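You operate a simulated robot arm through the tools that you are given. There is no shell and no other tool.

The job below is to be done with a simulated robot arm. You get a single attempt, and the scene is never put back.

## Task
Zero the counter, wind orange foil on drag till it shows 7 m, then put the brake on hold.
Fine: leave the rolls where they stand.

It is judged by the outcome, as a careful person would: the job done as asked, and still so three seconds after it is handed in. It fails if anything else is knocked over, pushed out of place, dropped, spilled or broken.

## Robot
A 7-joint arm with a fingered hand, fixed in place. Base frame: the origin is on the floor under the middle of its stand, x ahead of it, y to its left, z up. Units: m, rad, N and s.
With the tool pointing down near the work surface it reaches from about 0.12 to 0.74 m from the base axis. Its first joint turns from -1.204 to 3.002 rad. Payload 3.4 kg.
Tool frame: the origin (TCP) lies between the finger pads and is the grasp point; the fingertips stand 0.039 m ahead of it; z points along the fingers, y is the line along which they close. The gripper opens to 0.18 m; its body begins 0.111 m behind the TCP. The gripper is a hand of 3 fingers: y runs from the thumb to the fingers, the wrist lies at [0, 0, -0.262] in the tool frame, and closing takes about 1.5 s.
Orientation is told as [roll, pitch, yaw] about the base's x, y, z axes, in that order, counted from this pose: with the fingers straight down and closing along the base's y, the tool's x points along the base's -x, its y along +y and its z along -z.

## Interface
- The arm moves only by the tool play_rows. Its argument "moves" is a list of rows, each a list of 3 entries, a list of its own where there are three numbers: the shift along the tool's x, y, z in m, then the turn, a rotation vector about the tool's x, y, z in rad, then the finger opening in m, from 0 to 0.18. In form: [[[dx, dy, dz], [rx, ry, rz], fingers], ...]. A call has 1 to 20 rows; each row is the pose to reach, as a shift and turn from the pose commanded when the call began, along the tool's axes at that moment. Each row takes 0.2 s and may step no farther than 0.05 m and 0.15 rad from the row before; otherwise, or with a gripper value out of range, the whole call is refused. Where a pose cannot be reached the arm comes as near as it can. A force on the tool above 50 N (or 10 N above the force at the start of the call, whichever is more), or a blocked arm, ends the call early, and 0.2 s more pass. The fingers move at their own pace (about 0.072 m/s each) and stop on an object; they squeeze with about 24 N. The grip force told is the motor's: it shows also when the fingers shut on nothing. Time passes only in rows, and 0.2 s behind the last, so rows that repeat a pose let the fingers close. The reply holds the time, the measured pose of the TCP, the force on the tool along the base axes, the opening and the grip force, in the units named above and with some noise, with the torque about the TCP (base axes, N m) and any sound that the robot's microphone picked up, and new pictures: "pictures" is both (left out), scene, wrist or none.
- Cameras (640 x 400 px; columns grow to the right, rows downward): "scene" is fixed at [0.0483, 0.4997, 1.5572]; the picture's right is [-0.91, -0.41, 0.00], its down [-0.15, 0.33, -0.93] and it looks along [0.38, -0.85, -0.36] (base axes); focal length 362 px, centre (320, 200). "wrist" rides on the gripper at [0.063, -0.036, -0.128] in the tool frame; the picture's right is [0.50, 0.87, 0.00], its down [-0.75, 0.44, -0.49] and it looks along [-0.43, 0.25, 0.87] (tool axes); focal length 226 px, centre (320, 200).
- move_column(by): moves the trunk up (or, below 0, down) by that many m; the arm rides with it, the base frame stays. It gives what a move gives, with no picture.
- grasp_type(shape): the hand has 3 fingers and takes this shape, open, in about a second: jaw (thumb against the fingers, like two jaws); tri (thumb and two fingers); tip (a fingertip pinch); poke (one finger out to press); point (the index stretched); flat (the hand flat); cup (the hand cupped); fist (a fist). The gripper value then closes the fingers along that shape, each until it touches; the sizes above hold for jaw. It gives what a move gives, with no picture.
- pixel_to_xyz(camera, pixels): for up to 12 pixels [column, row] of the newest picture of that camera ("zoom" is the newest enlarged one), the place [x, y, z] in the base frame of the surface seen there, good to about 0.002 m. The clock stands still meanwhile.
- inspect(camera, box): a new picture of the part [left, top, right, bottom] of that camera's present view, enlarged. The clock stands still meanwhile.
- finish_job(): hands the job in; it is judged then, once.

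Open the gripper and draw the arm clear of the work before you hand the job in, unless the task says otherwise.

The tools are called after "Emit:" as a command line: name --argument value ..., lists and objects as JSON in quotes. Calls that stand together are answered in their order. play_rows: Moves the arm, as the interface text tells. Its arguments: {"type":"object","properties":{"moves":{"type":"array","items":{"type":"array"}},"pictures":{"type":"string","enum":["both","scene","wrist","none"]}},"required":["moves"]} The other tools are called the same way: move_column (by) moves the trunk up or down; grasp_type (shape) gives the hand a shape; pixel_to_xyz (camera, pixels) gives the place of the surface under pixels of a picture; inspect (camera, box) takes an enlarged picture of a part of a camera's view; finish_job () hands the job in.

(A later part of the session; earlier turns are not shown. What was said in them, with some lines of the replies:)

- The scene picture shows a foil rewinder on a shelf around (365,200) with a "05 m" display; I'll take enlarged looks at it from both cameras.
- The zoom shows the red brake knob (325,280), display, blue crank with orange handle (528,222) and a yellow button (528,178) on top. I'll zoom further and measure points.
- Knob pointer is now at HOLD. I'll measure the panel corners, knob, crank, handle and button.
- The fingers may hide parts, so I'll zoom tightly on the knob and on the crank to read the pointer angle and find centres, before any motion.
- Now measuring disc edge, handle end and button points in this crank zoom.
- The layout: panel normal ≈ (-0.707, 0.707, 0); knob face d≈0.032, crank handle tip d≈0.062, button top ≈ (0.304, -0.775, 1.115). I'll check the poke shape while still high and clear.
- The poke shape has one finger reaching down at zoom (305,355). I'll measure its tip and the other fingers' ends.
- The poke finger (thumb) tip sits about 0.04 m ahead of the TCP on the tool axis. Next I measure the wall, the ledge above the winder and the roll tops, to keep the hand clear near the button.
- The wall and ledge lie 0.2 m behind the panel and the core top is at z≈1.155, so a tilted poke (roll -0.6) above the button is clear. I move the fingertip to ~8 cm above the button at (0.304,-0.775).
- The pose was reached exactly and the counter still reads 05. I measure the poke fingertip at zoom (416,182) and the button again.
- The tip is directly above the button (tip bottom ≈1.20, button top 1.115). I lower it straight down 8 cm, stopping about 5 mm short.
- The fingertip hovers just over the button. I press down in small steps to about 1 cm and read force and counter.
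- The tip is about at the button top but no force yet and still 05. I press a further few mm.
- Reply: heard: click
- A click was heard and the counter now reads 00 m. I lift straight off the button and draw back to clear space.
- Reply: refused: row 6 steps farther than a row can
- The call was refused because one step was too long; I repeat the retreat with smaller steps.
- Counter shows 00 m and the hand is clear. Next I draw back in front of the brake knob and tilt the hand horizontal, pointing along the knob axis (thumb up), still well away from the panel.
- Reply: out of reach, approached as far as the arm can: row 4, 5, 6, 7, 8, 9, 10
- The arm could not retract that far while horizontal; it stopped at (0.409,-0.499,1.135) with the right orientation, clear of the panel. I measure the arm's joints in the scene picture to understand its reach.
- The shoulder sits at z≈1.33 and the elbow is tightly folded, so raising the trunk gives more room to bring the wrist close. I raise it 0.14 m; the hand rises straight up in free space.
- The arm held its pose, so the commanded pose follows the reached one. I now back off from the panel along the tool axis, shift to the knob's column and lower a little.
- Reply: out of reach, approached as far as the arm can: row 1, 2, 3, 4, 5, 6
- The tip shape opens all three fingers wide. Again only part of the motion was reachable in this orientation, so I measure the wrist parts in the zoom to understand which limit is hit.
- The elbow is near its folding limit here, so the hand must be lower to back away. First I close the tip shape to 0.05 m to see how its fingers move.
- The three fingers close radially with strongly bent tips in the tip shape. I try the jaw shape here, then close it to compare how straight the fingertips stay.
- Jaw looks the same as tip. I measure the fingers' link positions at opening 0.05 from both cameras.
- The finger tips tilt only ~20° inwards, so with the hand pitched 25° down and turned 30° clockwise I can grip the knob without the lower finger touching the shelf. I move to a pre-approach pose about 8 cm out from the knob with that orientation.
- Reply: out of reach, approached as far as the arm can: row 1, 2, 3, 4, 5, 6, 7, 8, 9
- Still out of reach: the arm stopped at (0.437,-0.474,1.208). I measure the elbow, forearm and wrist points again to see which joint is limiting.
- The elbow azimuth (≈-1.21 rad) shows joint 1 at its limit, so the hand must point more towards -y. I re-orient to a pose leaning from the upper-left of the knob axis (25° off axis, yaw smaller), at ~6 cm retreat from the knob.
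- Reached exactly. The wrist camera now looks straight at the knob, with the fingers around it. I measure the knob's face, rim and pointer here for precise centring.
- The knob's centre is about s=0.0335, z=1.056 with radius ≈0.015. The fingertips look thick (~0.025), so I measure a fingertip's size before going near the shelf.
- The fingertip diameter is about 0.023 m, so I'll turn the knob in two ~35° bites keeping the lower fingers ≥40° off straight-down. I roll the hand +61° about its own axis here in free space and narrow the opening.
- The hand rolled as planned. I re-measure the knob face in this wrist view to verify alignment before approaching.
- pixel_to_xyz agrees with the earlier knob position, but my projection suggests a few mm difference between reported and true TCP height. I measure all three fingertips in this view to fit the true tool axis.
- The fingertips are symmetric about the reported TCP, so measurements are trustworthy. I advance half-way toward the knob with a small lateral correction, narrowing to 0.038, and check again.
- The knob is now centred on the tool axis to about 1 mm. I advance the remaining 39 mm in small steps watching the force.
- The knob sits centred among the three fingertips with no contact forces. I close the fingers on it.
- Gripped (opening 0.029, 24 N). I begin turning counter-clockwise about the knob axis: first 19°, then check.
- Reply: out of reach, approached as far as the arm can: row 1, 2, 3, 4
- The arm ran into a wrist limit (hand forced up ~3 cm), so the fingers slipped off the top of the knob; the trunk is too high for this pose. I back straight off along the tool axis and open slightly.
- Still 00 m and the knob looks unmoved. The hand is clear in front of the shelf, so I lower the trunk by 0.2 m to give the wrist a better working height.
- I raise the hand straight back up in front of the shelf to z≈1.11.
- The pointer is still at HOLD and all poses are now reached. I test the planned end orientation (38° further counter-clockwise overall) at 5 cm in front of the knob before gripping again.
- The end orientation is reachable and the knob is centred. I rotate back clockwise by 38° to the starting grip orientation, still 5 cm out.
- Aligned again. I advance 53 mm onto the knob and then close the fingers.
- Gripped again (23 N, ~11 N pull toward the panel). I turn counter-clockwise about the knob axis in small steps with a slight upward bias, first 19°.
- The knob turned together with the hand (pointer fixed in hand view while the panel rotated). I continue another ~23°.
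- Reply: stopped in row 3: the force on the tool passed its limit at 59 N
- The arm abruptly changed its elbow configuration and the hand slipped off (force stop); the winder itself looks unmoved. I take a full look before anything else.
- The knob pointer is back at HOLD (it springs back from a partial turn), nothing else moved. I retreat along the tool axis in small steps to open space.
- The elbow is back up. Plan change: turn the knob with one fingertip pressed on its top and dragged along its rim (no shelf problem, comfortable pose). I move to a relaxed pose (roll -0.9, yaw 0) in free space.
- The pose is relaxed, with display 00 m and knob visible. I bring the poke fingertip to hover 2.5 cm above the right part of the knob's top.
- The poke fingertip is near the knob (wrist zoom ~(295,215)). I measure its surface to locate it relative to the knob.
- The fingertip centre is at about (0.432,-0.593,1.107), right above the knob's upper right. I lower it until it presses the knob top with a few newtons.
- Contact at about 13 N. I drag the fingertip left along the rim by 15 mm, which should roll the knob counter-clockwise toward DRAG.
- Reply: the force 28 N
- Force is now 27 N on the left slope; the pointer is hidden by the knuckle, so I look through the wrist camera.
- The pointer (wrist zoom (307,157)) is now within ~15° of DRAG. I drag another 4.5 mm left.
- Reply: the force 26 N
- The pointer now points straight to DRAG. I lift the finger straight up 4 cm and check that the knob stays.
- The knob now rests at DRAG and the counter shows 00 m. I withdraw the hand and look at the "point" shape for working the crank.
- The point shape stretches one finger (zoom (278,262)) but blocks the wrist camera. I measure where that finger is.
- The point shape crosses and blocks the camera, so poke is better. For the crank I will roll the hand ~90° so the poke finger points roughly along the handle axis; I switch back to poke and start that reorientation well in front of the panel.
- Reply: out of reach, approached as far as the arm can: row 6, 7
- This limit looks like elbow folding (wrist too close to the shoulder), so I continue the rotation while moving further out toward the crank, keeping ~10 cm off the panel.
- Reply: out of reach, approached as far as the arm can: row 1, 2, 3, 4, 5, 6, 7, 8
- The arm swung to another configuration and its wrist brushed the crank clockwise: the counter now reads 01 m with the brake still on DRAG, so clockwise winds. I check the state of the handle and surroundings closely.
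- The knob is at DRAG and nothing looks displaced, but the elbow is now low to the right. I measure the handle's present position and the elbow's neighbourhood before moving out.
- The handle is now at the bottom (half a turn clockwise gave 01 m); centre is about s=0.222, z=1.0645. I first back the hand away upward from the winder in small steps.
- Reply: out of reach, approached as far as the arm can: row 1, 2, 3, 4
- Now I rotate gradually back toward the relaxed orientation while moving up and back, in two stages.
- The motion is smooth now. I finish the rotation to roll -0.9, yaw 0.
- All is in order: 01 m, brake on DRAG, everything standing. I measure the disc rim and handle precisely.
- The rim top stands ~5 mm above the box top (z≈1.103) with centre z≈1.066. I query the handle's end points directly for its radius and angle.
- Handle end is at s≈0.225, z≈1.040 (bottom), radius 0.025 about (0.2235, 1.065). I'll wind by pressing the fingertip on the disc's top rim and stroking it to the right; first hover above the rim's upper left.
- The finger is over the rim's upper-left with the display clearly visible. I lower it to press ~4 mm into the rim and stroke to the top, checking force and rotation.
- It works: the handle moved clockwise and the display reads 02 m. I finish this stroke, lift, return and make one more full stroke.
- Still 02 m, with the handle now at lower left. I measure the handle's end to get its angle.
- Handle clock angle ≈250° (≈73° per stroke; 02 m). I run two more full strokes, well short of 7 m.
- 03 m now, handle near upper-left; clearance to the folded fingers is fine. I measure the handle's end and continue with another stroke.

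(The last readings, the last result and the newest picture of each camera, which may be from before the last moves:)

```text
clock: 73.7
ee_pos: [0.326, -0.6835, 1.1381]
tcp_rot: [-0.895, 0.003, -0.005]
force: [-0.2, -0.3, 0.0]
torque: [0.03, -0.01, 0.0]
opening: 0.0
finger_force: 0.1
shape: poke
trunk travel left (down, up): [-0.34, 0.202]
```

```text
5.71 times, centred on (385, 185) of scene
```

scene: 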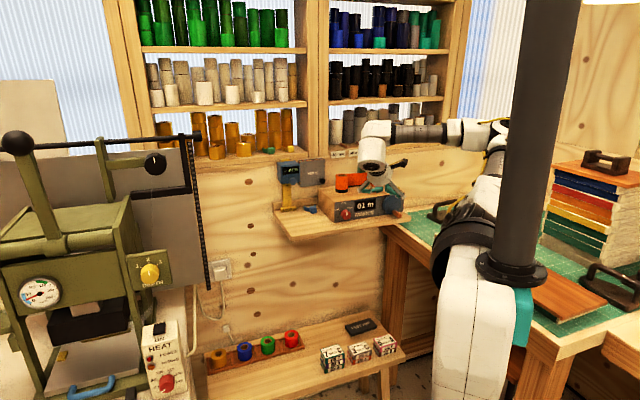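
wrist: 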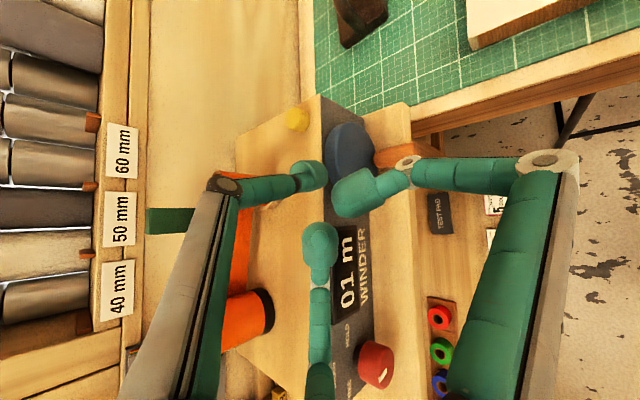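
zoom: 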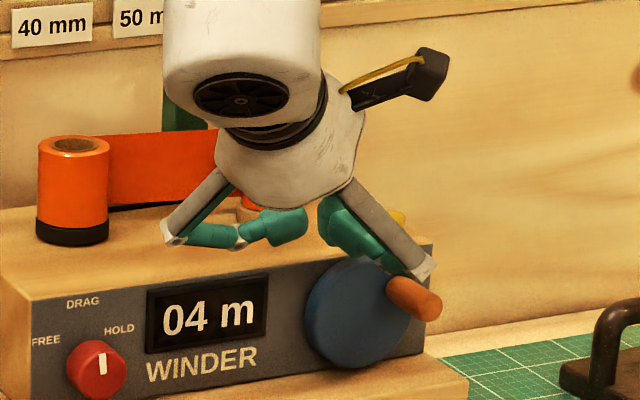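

04 m now at ≈403° of crank travel, about 3.6–4.1 m per turn. I make one more full stroke and read again.

Emit:
play_rows --moves '[[[0.0007, 0.0148, 0.0127], [0, 0, 0], 0.18], [[0.0014, 0.0175, 0.0157], [0, 0, 0], 0.18], [[0.0064, 0.0118, 0.0176], [0, 0, 0], 0.18], [[0.0117, 0.007, 0.0205], [0, 0, 0], 0.18], [[0.0172, 0.003, 0.0243], [0, 0, 0], 0.18], [[0.0226, 0.0002, 0.029], [0, 0, 0], 0.18], [[0.0279, -0.0015, 0.0344], [0, 0, 0], 0.18], [[0.033, -0.0021, 0.0404], [0, 0, 0], 0.18], [[0.0351, -0.0191, 0.0297], [0, 0, 0], 0.18], [[0.0172, -0.0095, 0.0153], [0, 0, 0], 0.18], [[0, 0, 0], [0, 0, 0], 0.18]]' --pictures "none"

Emit:
inspect --camera "scene" --box '[340, 150, 430, 220]'

Emit:
inspect --camera "scene" --box '[372, 185, 412, 220]'

```text
clock: 76.1
ee_pos: [0.3255, -0.6825, 1.1386]
tcp_rot: [-0.896, 0.0, -0.005]
force: [0.3, -0.6, -0.3]
torque: [-0.03, 0.0, 0.01]
opening: 0.0
finger_force: 0.2
shape: poke
trunk travel left (down, up): [-0.34, 0.202]
```

```text
5.71 times, centred on (385, 185) of scene
```

zoom: 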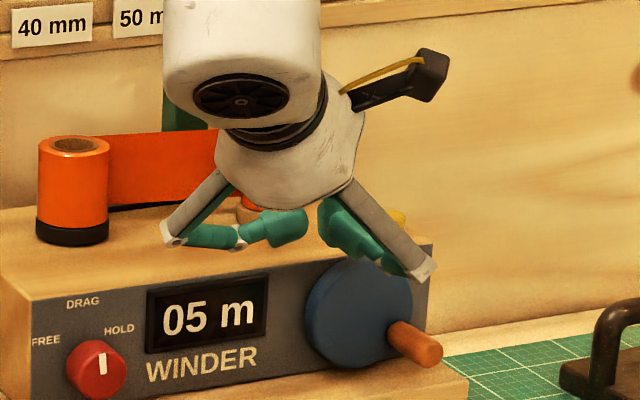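

```text
11.43 times, centred on (392, 202) of scene
```

zoom: 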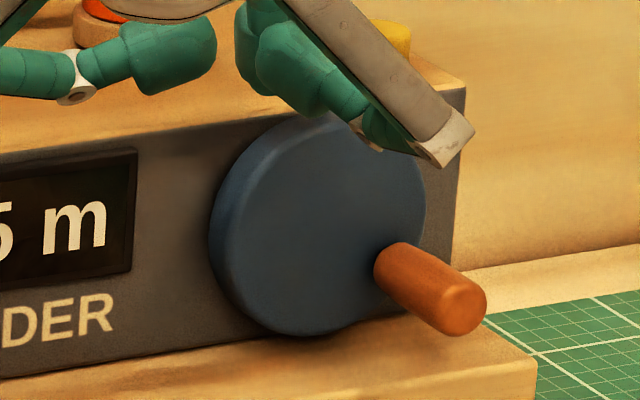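

Emit:
pixel_to_xyz --camera "zoom" --pixels '[[462, 308], [470, 300], [455, 318], [470, 315], [455, 300]]'

```text
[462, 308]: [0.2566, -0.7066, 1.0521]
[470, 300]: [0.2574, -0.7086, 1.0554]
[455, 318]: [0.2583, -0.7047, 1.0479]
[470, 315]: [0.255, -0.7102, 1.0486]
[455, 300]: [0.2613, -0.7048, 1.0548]
```

05 m at ≈479° total, i.e. about 3.8–4.1 m per turn, so 7 m comes near 630–670°. I make one more full stroke (to ~555°).

Emit:
play_rows --moves '[[[0.0007, 0.0148, 0.0127], [0, 0, 0], 0.18], [[0.0014, 0.0175, 0.0157], [0, 0, 0], 0.18], [[0.0064, 0.0118, 0.0176], [0, 0, 0], 0.18], [[0.0117, 0.007, 0.0205], [0, 0, 0], 0.18], [[0.0172, 0.003, 0.0243], [0, 0, 0], 0.18], [[0.0226, 0.0002, 0.029], [0, 0, 0], 0.18], [[0.0279, -0.0015, 0.0344], [0, 0, 0], 0.18], [[0.033, -0.0021, 0.0404], [0, 0, 0], 0.18], [[0.0351, -0.0191, 0.0297], [0, 0, 0], 0.18], [[0.0172, -0.0095, 0.0153], [0, 0, 0], 0.18], [[0, 0, 0], [0, 0, 0], 0.18]]' --pictures "none"

Emit:
inspect --camera "scene" --box '[340, 150, 430, 220]'

Emit:
inspect --camera "scene" --box '[372, 185, 412, 220]'

```text
clock: 78.5
ee_pos: [0.327, -0.6819, 1.1378]
tcp_rot: [-0.896, 0.002, -0.003]
force: [-0.1, 0.6, -0.2]
torque: [-0.02, 0.0, -0.01]
opening: 0.0
finger_force: 0.1
shape: poke
trunk travel left (down, up): [-0.34, 0.202]
```

```text
5.71 times, centred on (385, 185) of scene
```

zoom: 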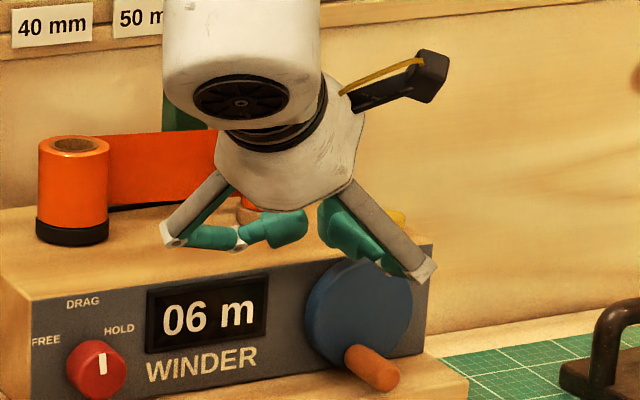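

```text
11.43 times, centred on (392, 202) of scene
```

zoom: 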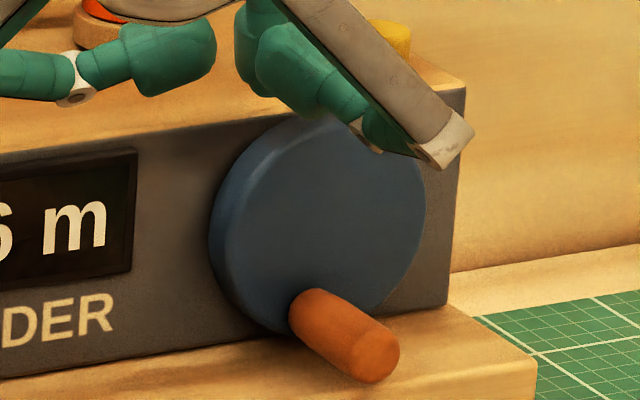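

06 m. I measure the handle angle to size the final strokes.

Emit:
pixel_to_xyz --camera "zoom" --pixels '[[375, 355], [385, 345], [365, 365], [380, 365], [370, 345]]'

```text
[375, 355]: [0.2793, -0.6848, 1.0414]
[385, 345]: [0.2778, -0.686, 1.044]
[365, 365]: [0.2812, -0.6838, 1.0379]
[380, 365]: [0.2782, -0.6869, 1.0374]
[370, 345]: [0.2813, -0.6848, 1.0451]
```

Total ≈558° (≈6.2 m at 4 m/turn). I make a partial stroke to +20° on the rim, stay in contact and read the display.

Emit:
play_rows --moves '[[[0.0007, 0.0148, 0.0127], [0, 0, 0], 0.18], [[0.0014, 0.0175, 0.0157], [0, 0, 0], 0.18], [[0.0064, 0.0118, 0.0176], [0, 0, 0], 0.18], [[0.0117, 0.007, 0.0205], [0, 0, 0], 0.18], [[0.0172, 0.003, 0.0243], [0, 0, 0], 0.18], [[0.0226, 0.0002, 0.029], [0, 0, 0], 0.18], [[0.0253, -0.0007, 0.0317], [0, 0, 0], 0.18]]' --pictures "none"

Emit:
inspect --camera "scene" --box '[340, 150, 430, 220]'

```text
clock: 80.1
ee_pos: [0.2998, -0.7092, 1.1196]
tcp_rot: [-0.897, -0.001, -0.003]
force: [-3.7, 0.6, 7.8]
torque: [-0.23, 0.1, -0.13]
opening: 0.0004
finger_force: 0.0
shape: poke
trunk travel left (down, up): [-0.34, 0.202]
```

```text
5.71 times, centred on (385, 185) of scene
```

zoom: 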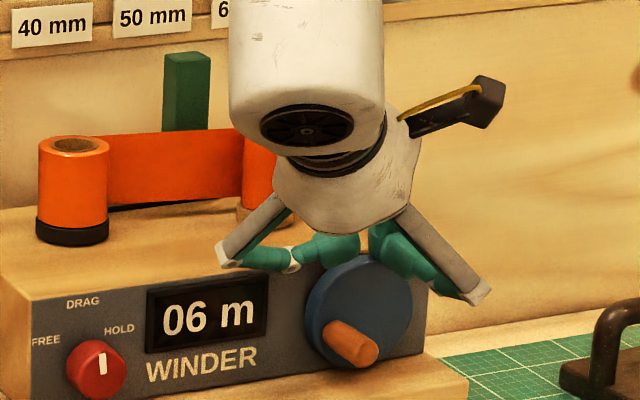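

Still 06 m while in contact. I advance another few degrees and read again.

Emit:
play_rows --moves '[[[0.0026, -0.0008, 0.0027], [0, 0, 0], 0.18]]' --pictures "none"

Emit:
inspect --camera "scene" --box '[340, 150, 430, 220]'

```text
clock: 80.5
ee_pos: [0.2977, -0.7118, 1.118]
tcp_rot: [-0.897, 0.0, -0.002]
force: [-3.1, 0.2, 5.9]
torque: [-0.16, 0.05, -0.08]
opening: 0.0
finger_force: 0.1
shape: poke
trunk travel left (down, up): [-0.34, 0.202]
```

```text
5.71 times, centred on (385, 185) of scene
```

zoom: 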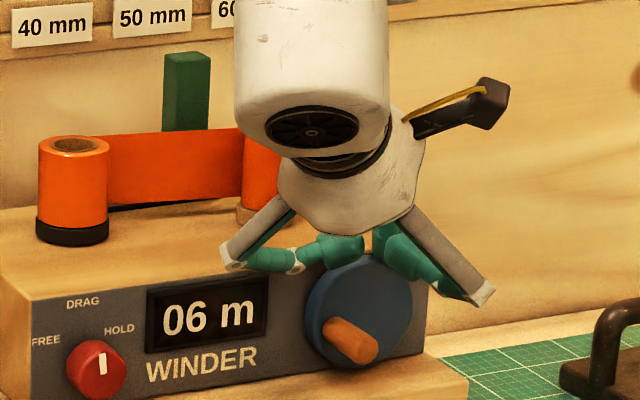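

Still 06 m; I continue in the same small increments.

Emit:
play_rows --moves '[[[0.0026, -0.0002, 0.0033], [0, 0, 0], 0.18]]' --pictures "none"

Emit:
inspect --camera "scene" --box '[340, 150, 430, 220]'

```text
clock: 80.9
ee_pos: [0.2959, -0.7132, 1.1161]
tcp_rot: [-0.896, 0.001, -0.002]
force: [-2.1, -1.4, 5.7]
torque: [-0.15, 0.04, -0.11]
opening: 0.0002
finger_force: 0.1
shape: poke
trunk travel left (down, up): [-0.34, 0.202]
```

```text
5.71 times, centred on (385, 185) of scene
```

zoom: 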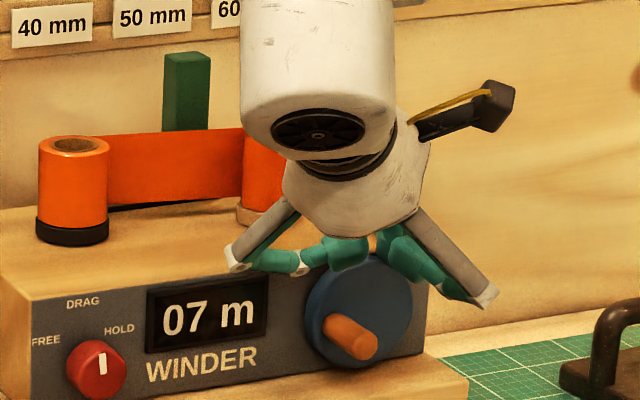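

The display now shows 07 m. I add one tiny increment for margin, then lift the finger straight up off the rim.

Emit:
play_rows --moves '[[[0.0018, 0.0, 0.0023], [0, 0, 0], 0.18], [[0.0032, -0.0166, -0.009], [0, 0, 0], 0.18], [[0.0032, -0.0479, -0.034], [0, 0, 0], 0.18], [[0.0032, -0.0479, -0.034], [0, 0, 0], 0.18]]' --pictures "scene"

Emit:
inspect --camera "scene" --box '[340, 150, 430, 220]'

Emit:
inspect --camera "scene" --box '[372, 185, 412, 220]'

Emit:
pixel_to_xyz --camera "zoom" --pixels '[[335, 290], [345, 280], [325, 300], [340, 298], [330, 280]]'

```text
clock: 81.9
ee_pos: [0.2924, -0.7153, 1.1748]
tcp_rot: [-0.897, 0.0, -0.005]
force: [-0.3, 0.4, -0.2]
torque: [-0.01, 0.01, -0.03]
opening: 0.0
finger_force: 0.0
shape: poke
trunk travel left (down, up): [-0.34, 0.202]
```

scene: 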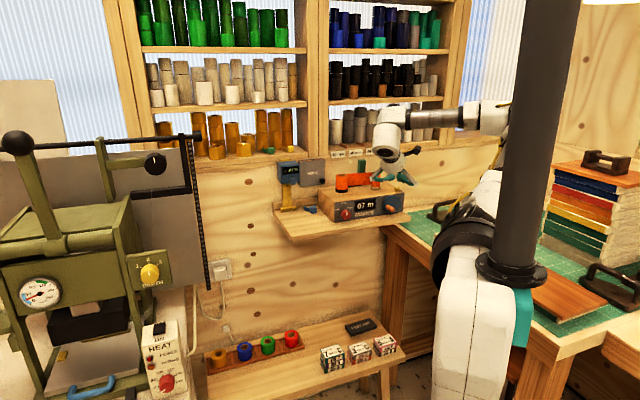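

```text
5.71 times, centred on (385, 185) of scene
```

zoom: 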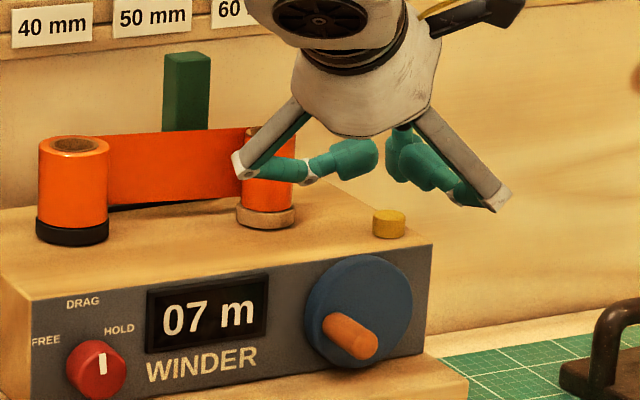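

```text
11.43 times, centred on (392, 202) of scene
```

zoom: 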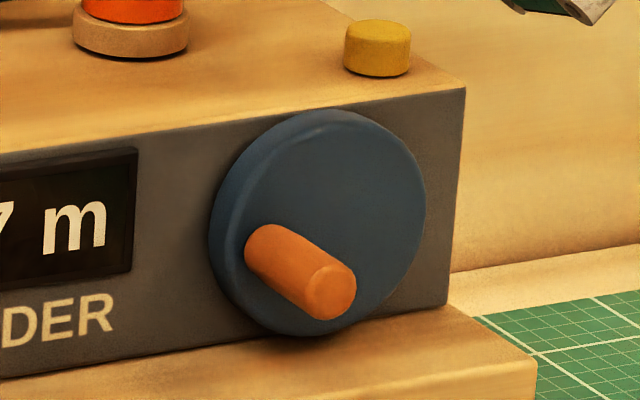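

```text
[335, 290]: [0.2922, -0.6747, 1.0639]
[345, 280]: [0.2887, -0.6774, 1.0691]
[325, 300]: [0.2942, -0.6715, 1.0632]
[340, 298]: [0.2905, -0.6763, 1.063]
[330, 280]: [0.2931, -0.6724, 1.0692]
```

Counter holds at 07 m, handle at ≈272° (630° total). Now I carry the finger back out, along the panel, to hover above the knob's upper left for turning the brake to HOLD.

Emit:
play_rows --moves '[[[0.0283, 0.0098, -0.0284], [0, 0, 0], 0.18], [[0.0071, 0.0318, -0.0561], [0, 0, 0], 0.18], [[-0.0247, 0.0516, -0.081], [0, 0, 0], 0.18], [[-0.0566, 0.0713, -0.1059], [0, 0, 0], 0.18], [[-0.0884, 0.0989, -0.1246], [0, 0, 0], 0.18], [[-0.1264, 0.1254, -0.134], [0, 0, 0], 0.18], [[-0.15, 0.1225, -0.1062], [0, 0, 0], 0.18], [[-0.15, 0.1442, -0.0889], [0, 0, 0], 0.18], [[-0.15, 0.1442, -0.0889], [0, 0, 0], 0.18]]' --pictures "both"

Emit:
inspect --camera "scene" --box '[310, 160, 430, 230]'

Emit:
inspect --camera "wrist" --box '[250, 100, 410, 240]'

```text
clock: 83.9
ee_pos: [0.4425, -0.5548, 1.1194]
tcp_rot: [-0.896, 0.0, -0.003]
force: [1.1, 0.4, 0.3]
torque: [0.0, -0.02, -0.02]
opening: 0.0
finger_force: 0.0
shape: poke
trunk travel left (down, up): [-0.34, 0.202]
```

scene: 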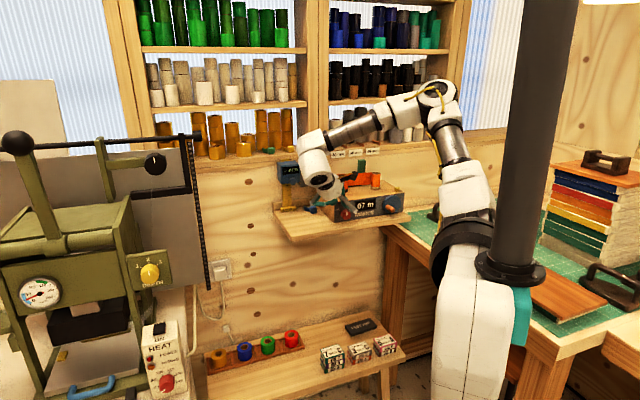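
wrist: 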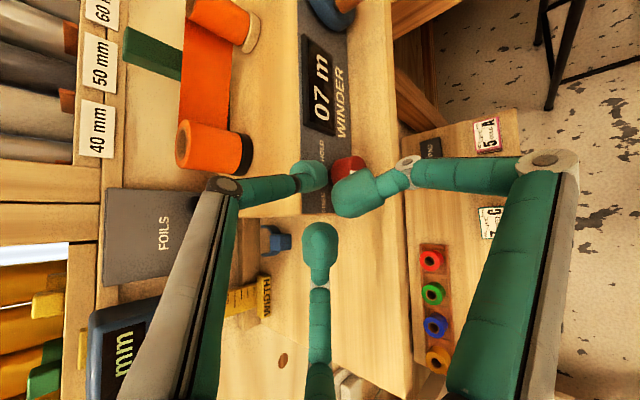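

```text
5.33 times, centred on (370, 195) of scene
```

zoom: 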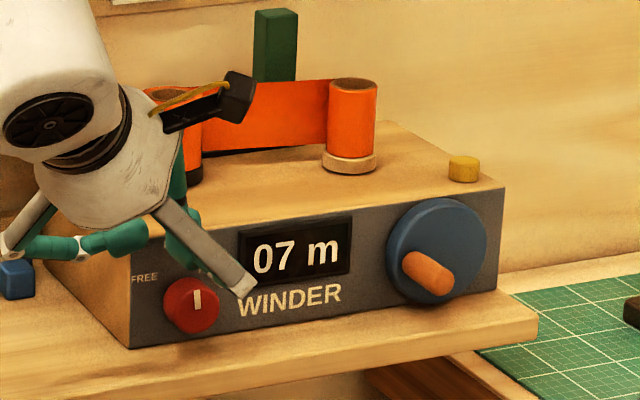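

```text
2.86 times, centred on (330, 170) of wrist
```

zoom: 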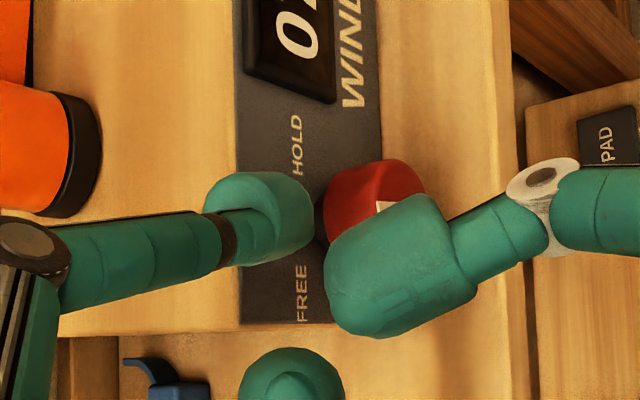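

Display 07 m, knob at DRAG, fingertip above the knob's upper left. I press down gently and drag to the right along the rim, then check.

Emit:
play_rows --moves '[[[0, 0.0117, 0.0093], [0, 0, 0], 0.18], [[0, 0.018, 0.0143], [0, 0, 0], 0.18], [[0.0004, 0.0212, 0.0174], [0, 0, 0], 0.18], [[0.0034, 0.0194, 0.0197], [0, 0, 0], 0.18], [[0.0064, 0.0175, 0.022], [0, 0, 0], 0.18], [[0.0093, 0.0162, 0.0248], [0, 0, 0], 0.18]]' --pictures "none"

Emit:
inspect --camera "wrist" --box '[260, 100, 420, 240]'

Emit:
inspect --camera "scene" --box '[310, 160, 430, 230]'

```text
clock: 85.3
ee_pos: [0.4306, -0.5686, 1.0907]
tcp_rot: [-0.897, 0.002, -0.005]
force: [-6.5, -6.6, 19.1]
torque: [-0.62, 0.11, -0.16]
opening: 0.0002
finger_force: 0.1
shape: poke
trunk travel left (down, up): [-0.34, 0.202]
```

```text
2.86 times, centred on (340, 170) of wrist
```

zoom: 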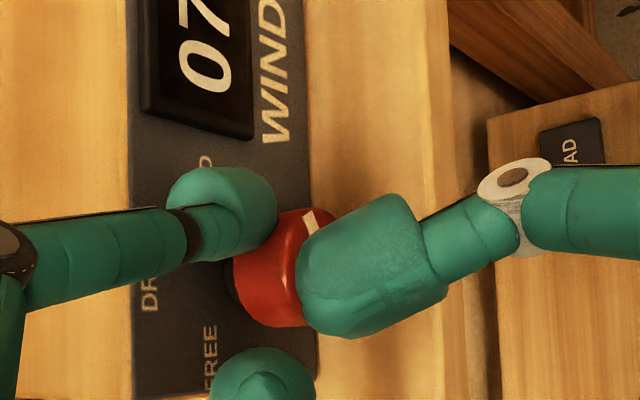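

```text
5.33 times, centred on (370, 195) of scene
```

zoom: 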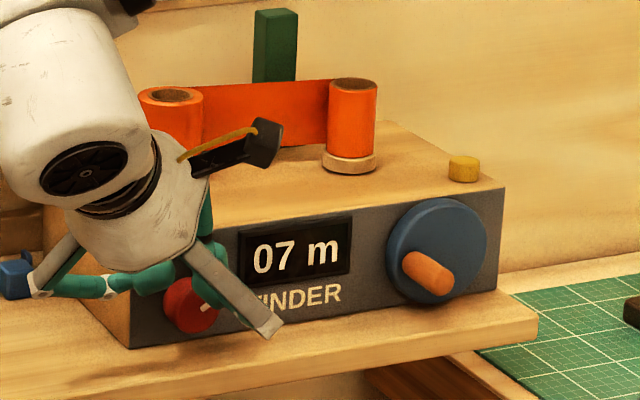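

The knob has turned most of the way. I continue the drag a few mm more toward HOLD.

Emit:
play_rows --moves '[[[0.0014, -0.0003, 0.0015], [0, 0, 0], 0.18], [[0.0027, -0.0006, 0.0029], [0, 0, 0], 0.18], [[0.0048, -0.0006, 0.0057], [0, 0, 0], 0.18], [[0.0048, -0.0006, 0.0057], [0, 0, 0], 0.18]]' --pictures "none"

Emit:
inspect --camera "wrist" --box '[260, 100, 420, 240]'

Emit:
inspect --camera "scene" --box '[310, 160, 430, 230]'

```text
clock: 86.3
ee_pos: [0.4287, -0.5698, 1.0891]
tcp_rot: [-0.897, -0.001, -0.003]
force: [-0.4, -5.3, 24.2]
torque: [-0.76, -0.02, 0.0]
opening: 0.0
finger_force: 0.1
shape: poke
trunk travel left (down, up): [-0.34, 0.202]
```

```text
2.86 times, centred on (340, 170) of wrist
```

zoom: 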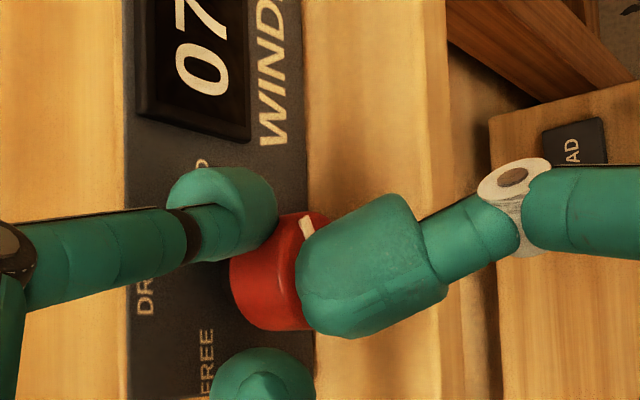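

```text
5.33 times, centred on (370, 195) of scene
```

zoom: 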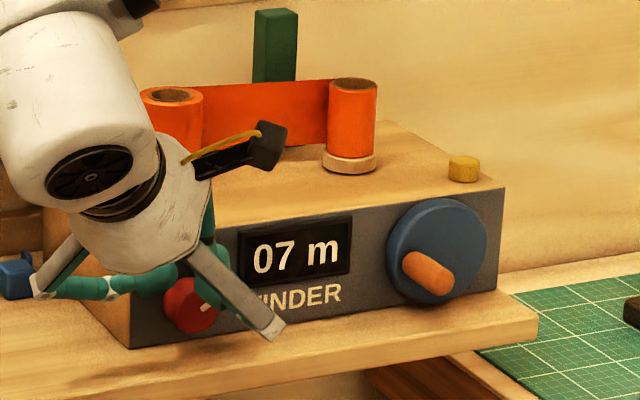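

The finger has reached clock +30°. I lift straight up and check where the pointer rests.

Emit:
play_rows --moves '[[[0, -0.0078, -0.0062], [0, 0, 0], 0.18], [[0, -0.0235, -0.0186], [0, 0, 0], 0.18], [[0.0, -0.0392, -0.0311], [0, 0, 0], 0.18], [[0.0, -0.0392, -0.0311], [0, 0, 0], 0.18]]' --pictures "none"

Emit:
inspect --camera "scene" --box '[310, 160, 430, 230]'

Emit:
inspect --camera "scene" --box '[328, 190, 368, 225]'

```text
clock: 87.3
ee_pos: [0.429, -0.5709, 1.1362]
tcp_rot: [-0.897, 0.002, -0.003]
force: [0.8, -1.0, 0.1]
torque: [-0.03, -0.01, 0.0]
opening: 0.0
finger_force: 0.1
shape: poke
trunk travel left (down, up): [-0.34, 0.202]
```

```text
5.33 times, centred on (370, 195) of scene
```

zoom: 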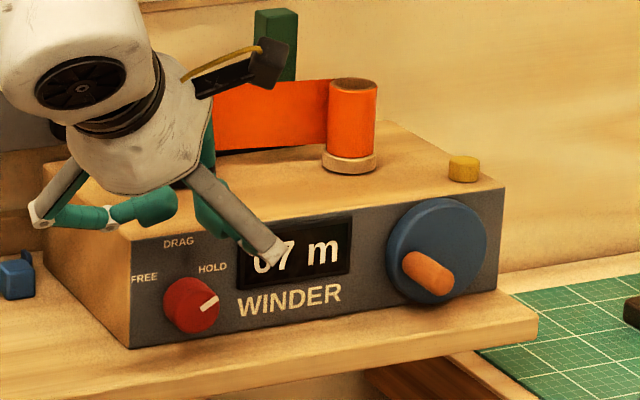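

```text
11.43 times, centred on (348, 208) of scene
```

zoom: 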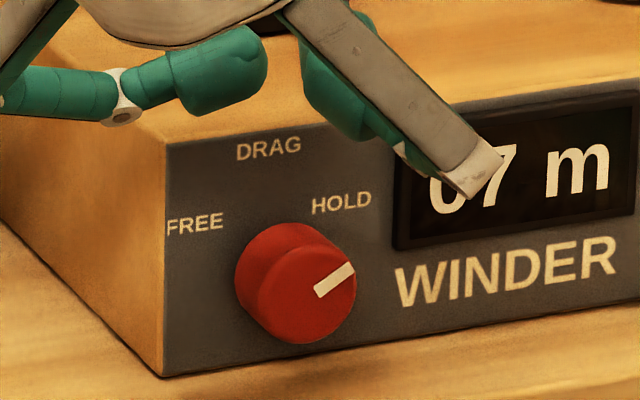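

The pointer is at HOLD, just as at the start, and 07 m is shown. I draw the hand back and up, clear of the winder.

Emit:
play_rows --moves '[[[0.0075, 0.0022, -0.043], [0, 0, 0], 0.18], [[0.015, 0.0044, -0.0859], [0, 0, 0], 0.18], [[0.0225, 0.0065, -0.1289], [0, 0, 0], 0.18], [[0.03, 0.0087, -0.1718], [0, 0, 0], 0.18], [[0.03, 0.0087, -0.1718], [0, 0, 0], 0.18]]' --pictures "scene"

Emit:
inspect --camera "scene" --box '[265, 150, 425, 245]'

```text
clock: 88.5
ee_pos: [0.4011, -0.433, 1.2358]
tcp_rot: [-0.898, 0.002, -0.004]
force: [0.0, -0.6, -0.9]
torque: [-0.01, -0.02, -0.02]
opening: 0.0
finger_force: 0.1
shape: poke
trunk travel left (down, up): [-0.34, 0.202]
```

scene: 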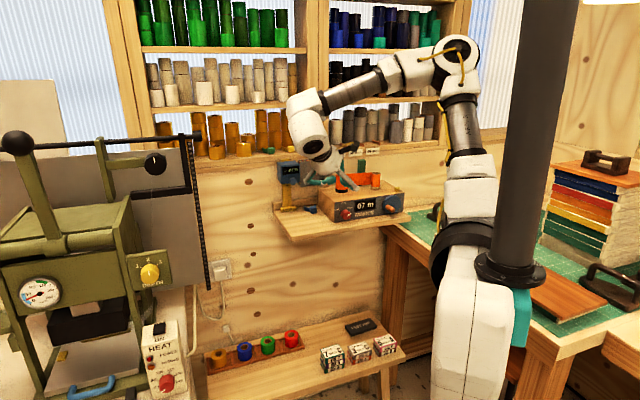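

```text
4.00 times, centred on (345, 198) of scene
```

zoom: 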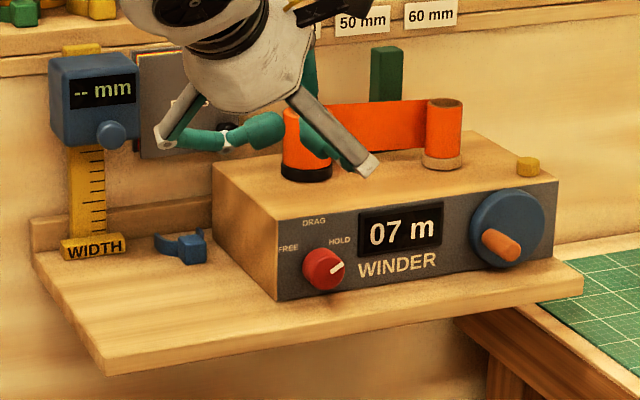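

Everything stands as before, with 07 m and HOLD. I open the hand (jaw) here in free space and let a moment pass, then verify.

Emit:
grasp_type --shape "jaw"

Emit:
play_rows --moves '[[[0, -0.01, -0.02], [0, 0, 0], 0.18], [[0, -0.02, -0.03], [0, 0, 0], 0.18], [[0, -0.02, -0.03], [0, 0, 0], 0.18], [[0, -0.02, -0.03], [0, 0, 0], 0.18], [[0, -0.02, -0.03], [0, 0, 0], 0.18], [[0, -0.02, -0.03], [0, 0, 0], 0.18], [[0, -0.02, -0.03], [0, 0, 0], 0.18], [[0, -0.02, -0.03], [0, 0, 0], 0.18], [[0, -0.02, -0.03], [0, 0, 0], 0.18], [[0, -0.02, -0.03], [0, 0, 0], 0.18], [[0, -0.02, -0.03], [0, 0, 0], 0.18], [[0, -0.02, -0.03], [0, 0, 0], 0.18]]' --pictures "scene"

Emit:
inspect --camera "scene" --box '[265, 150, 425, 245]'

Emit:
inspect --camera "scene" --box '[328, 185, 412, 225]'

```text
clock: 89.4
ee_pos: [0.403, -0.4307, 1.2365]
tcp_rot: [-0.898, 0.0, -0.003]
force: [-0.2, -0.1, -0.4]
torque: [0.0, 0.01, -0.02]
opening: 0.1797
finger_force: 0.0
shape: jaw
trunk travel left (down, up): [-0.34, 0.202]
```

```text
clock: 92.0
ee_pos: [0.3996, -0.4193, 1.2711]
tcp_rot: [-0.898, 0.001, -0.003]
force: [0.7, 0.7, -0.1]
torque: [-0.01, 0.0, 0.02]
opening: 0.1801
finger_force: 0.0
shape: jaw
trunk travel left (down, up): [-0.34, 0.202]
```

scene: 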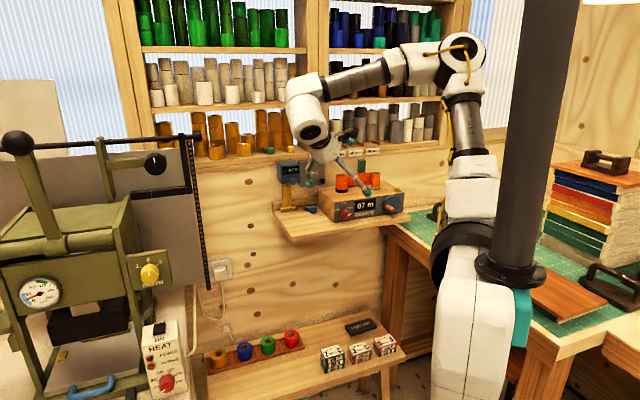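

```text
4.00 times, centred on (345, 198) of scene
```

zoom: 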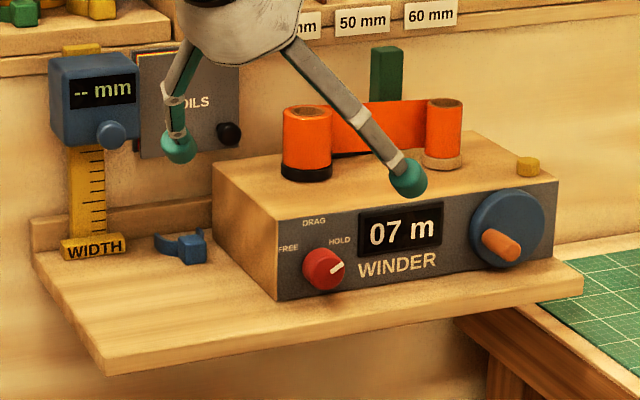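

```text
7.62 times, centred on (370, 205) of scene
```

zoom: 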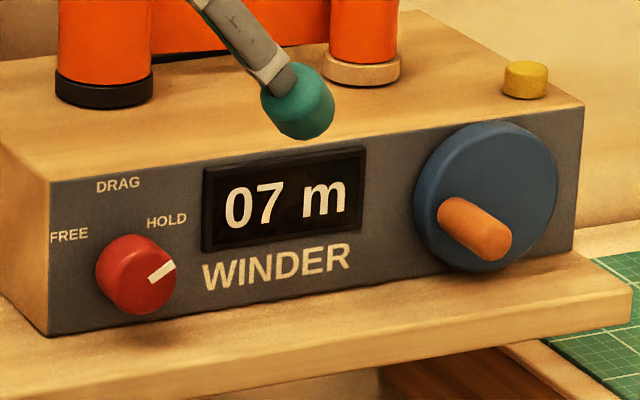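

After several seconds the counter still shows 07 m and the brake pointer rests on HOLD. The rolls stand in place, the hand is open and clear, and nothing else has moved. I hand the job in.

Emit:
finish_job

```text
The job is handed in.
```

The counter was zeroed, orange foil was wound with the brake on DRAG until it read 07 m, and the brake is now on HOLD. I let about 3.5 seconds pass before handing in; the counter and brake had not changed.

- **Winding:** the first metre came from an unplanned arm swing that brushed the crank clockwise. The brake was already on DRAG, so I kept it as part of the count. I wound the rest by stroking the rim of the crank disc with one fingertip. I stopped just past the change from 06 to 07.
- **Brake:** my first two tries at turning the knob by gripping it slipped off. On the second the arm stopped on its force limit at 59 N; the winder showed no shift. Dragging a fingertip across the top of the knob worked for both turns.
- **Surroundings:** the rolls, the width gauge and the other items look where they were at the start. The hand is open and drawn back from the winder.
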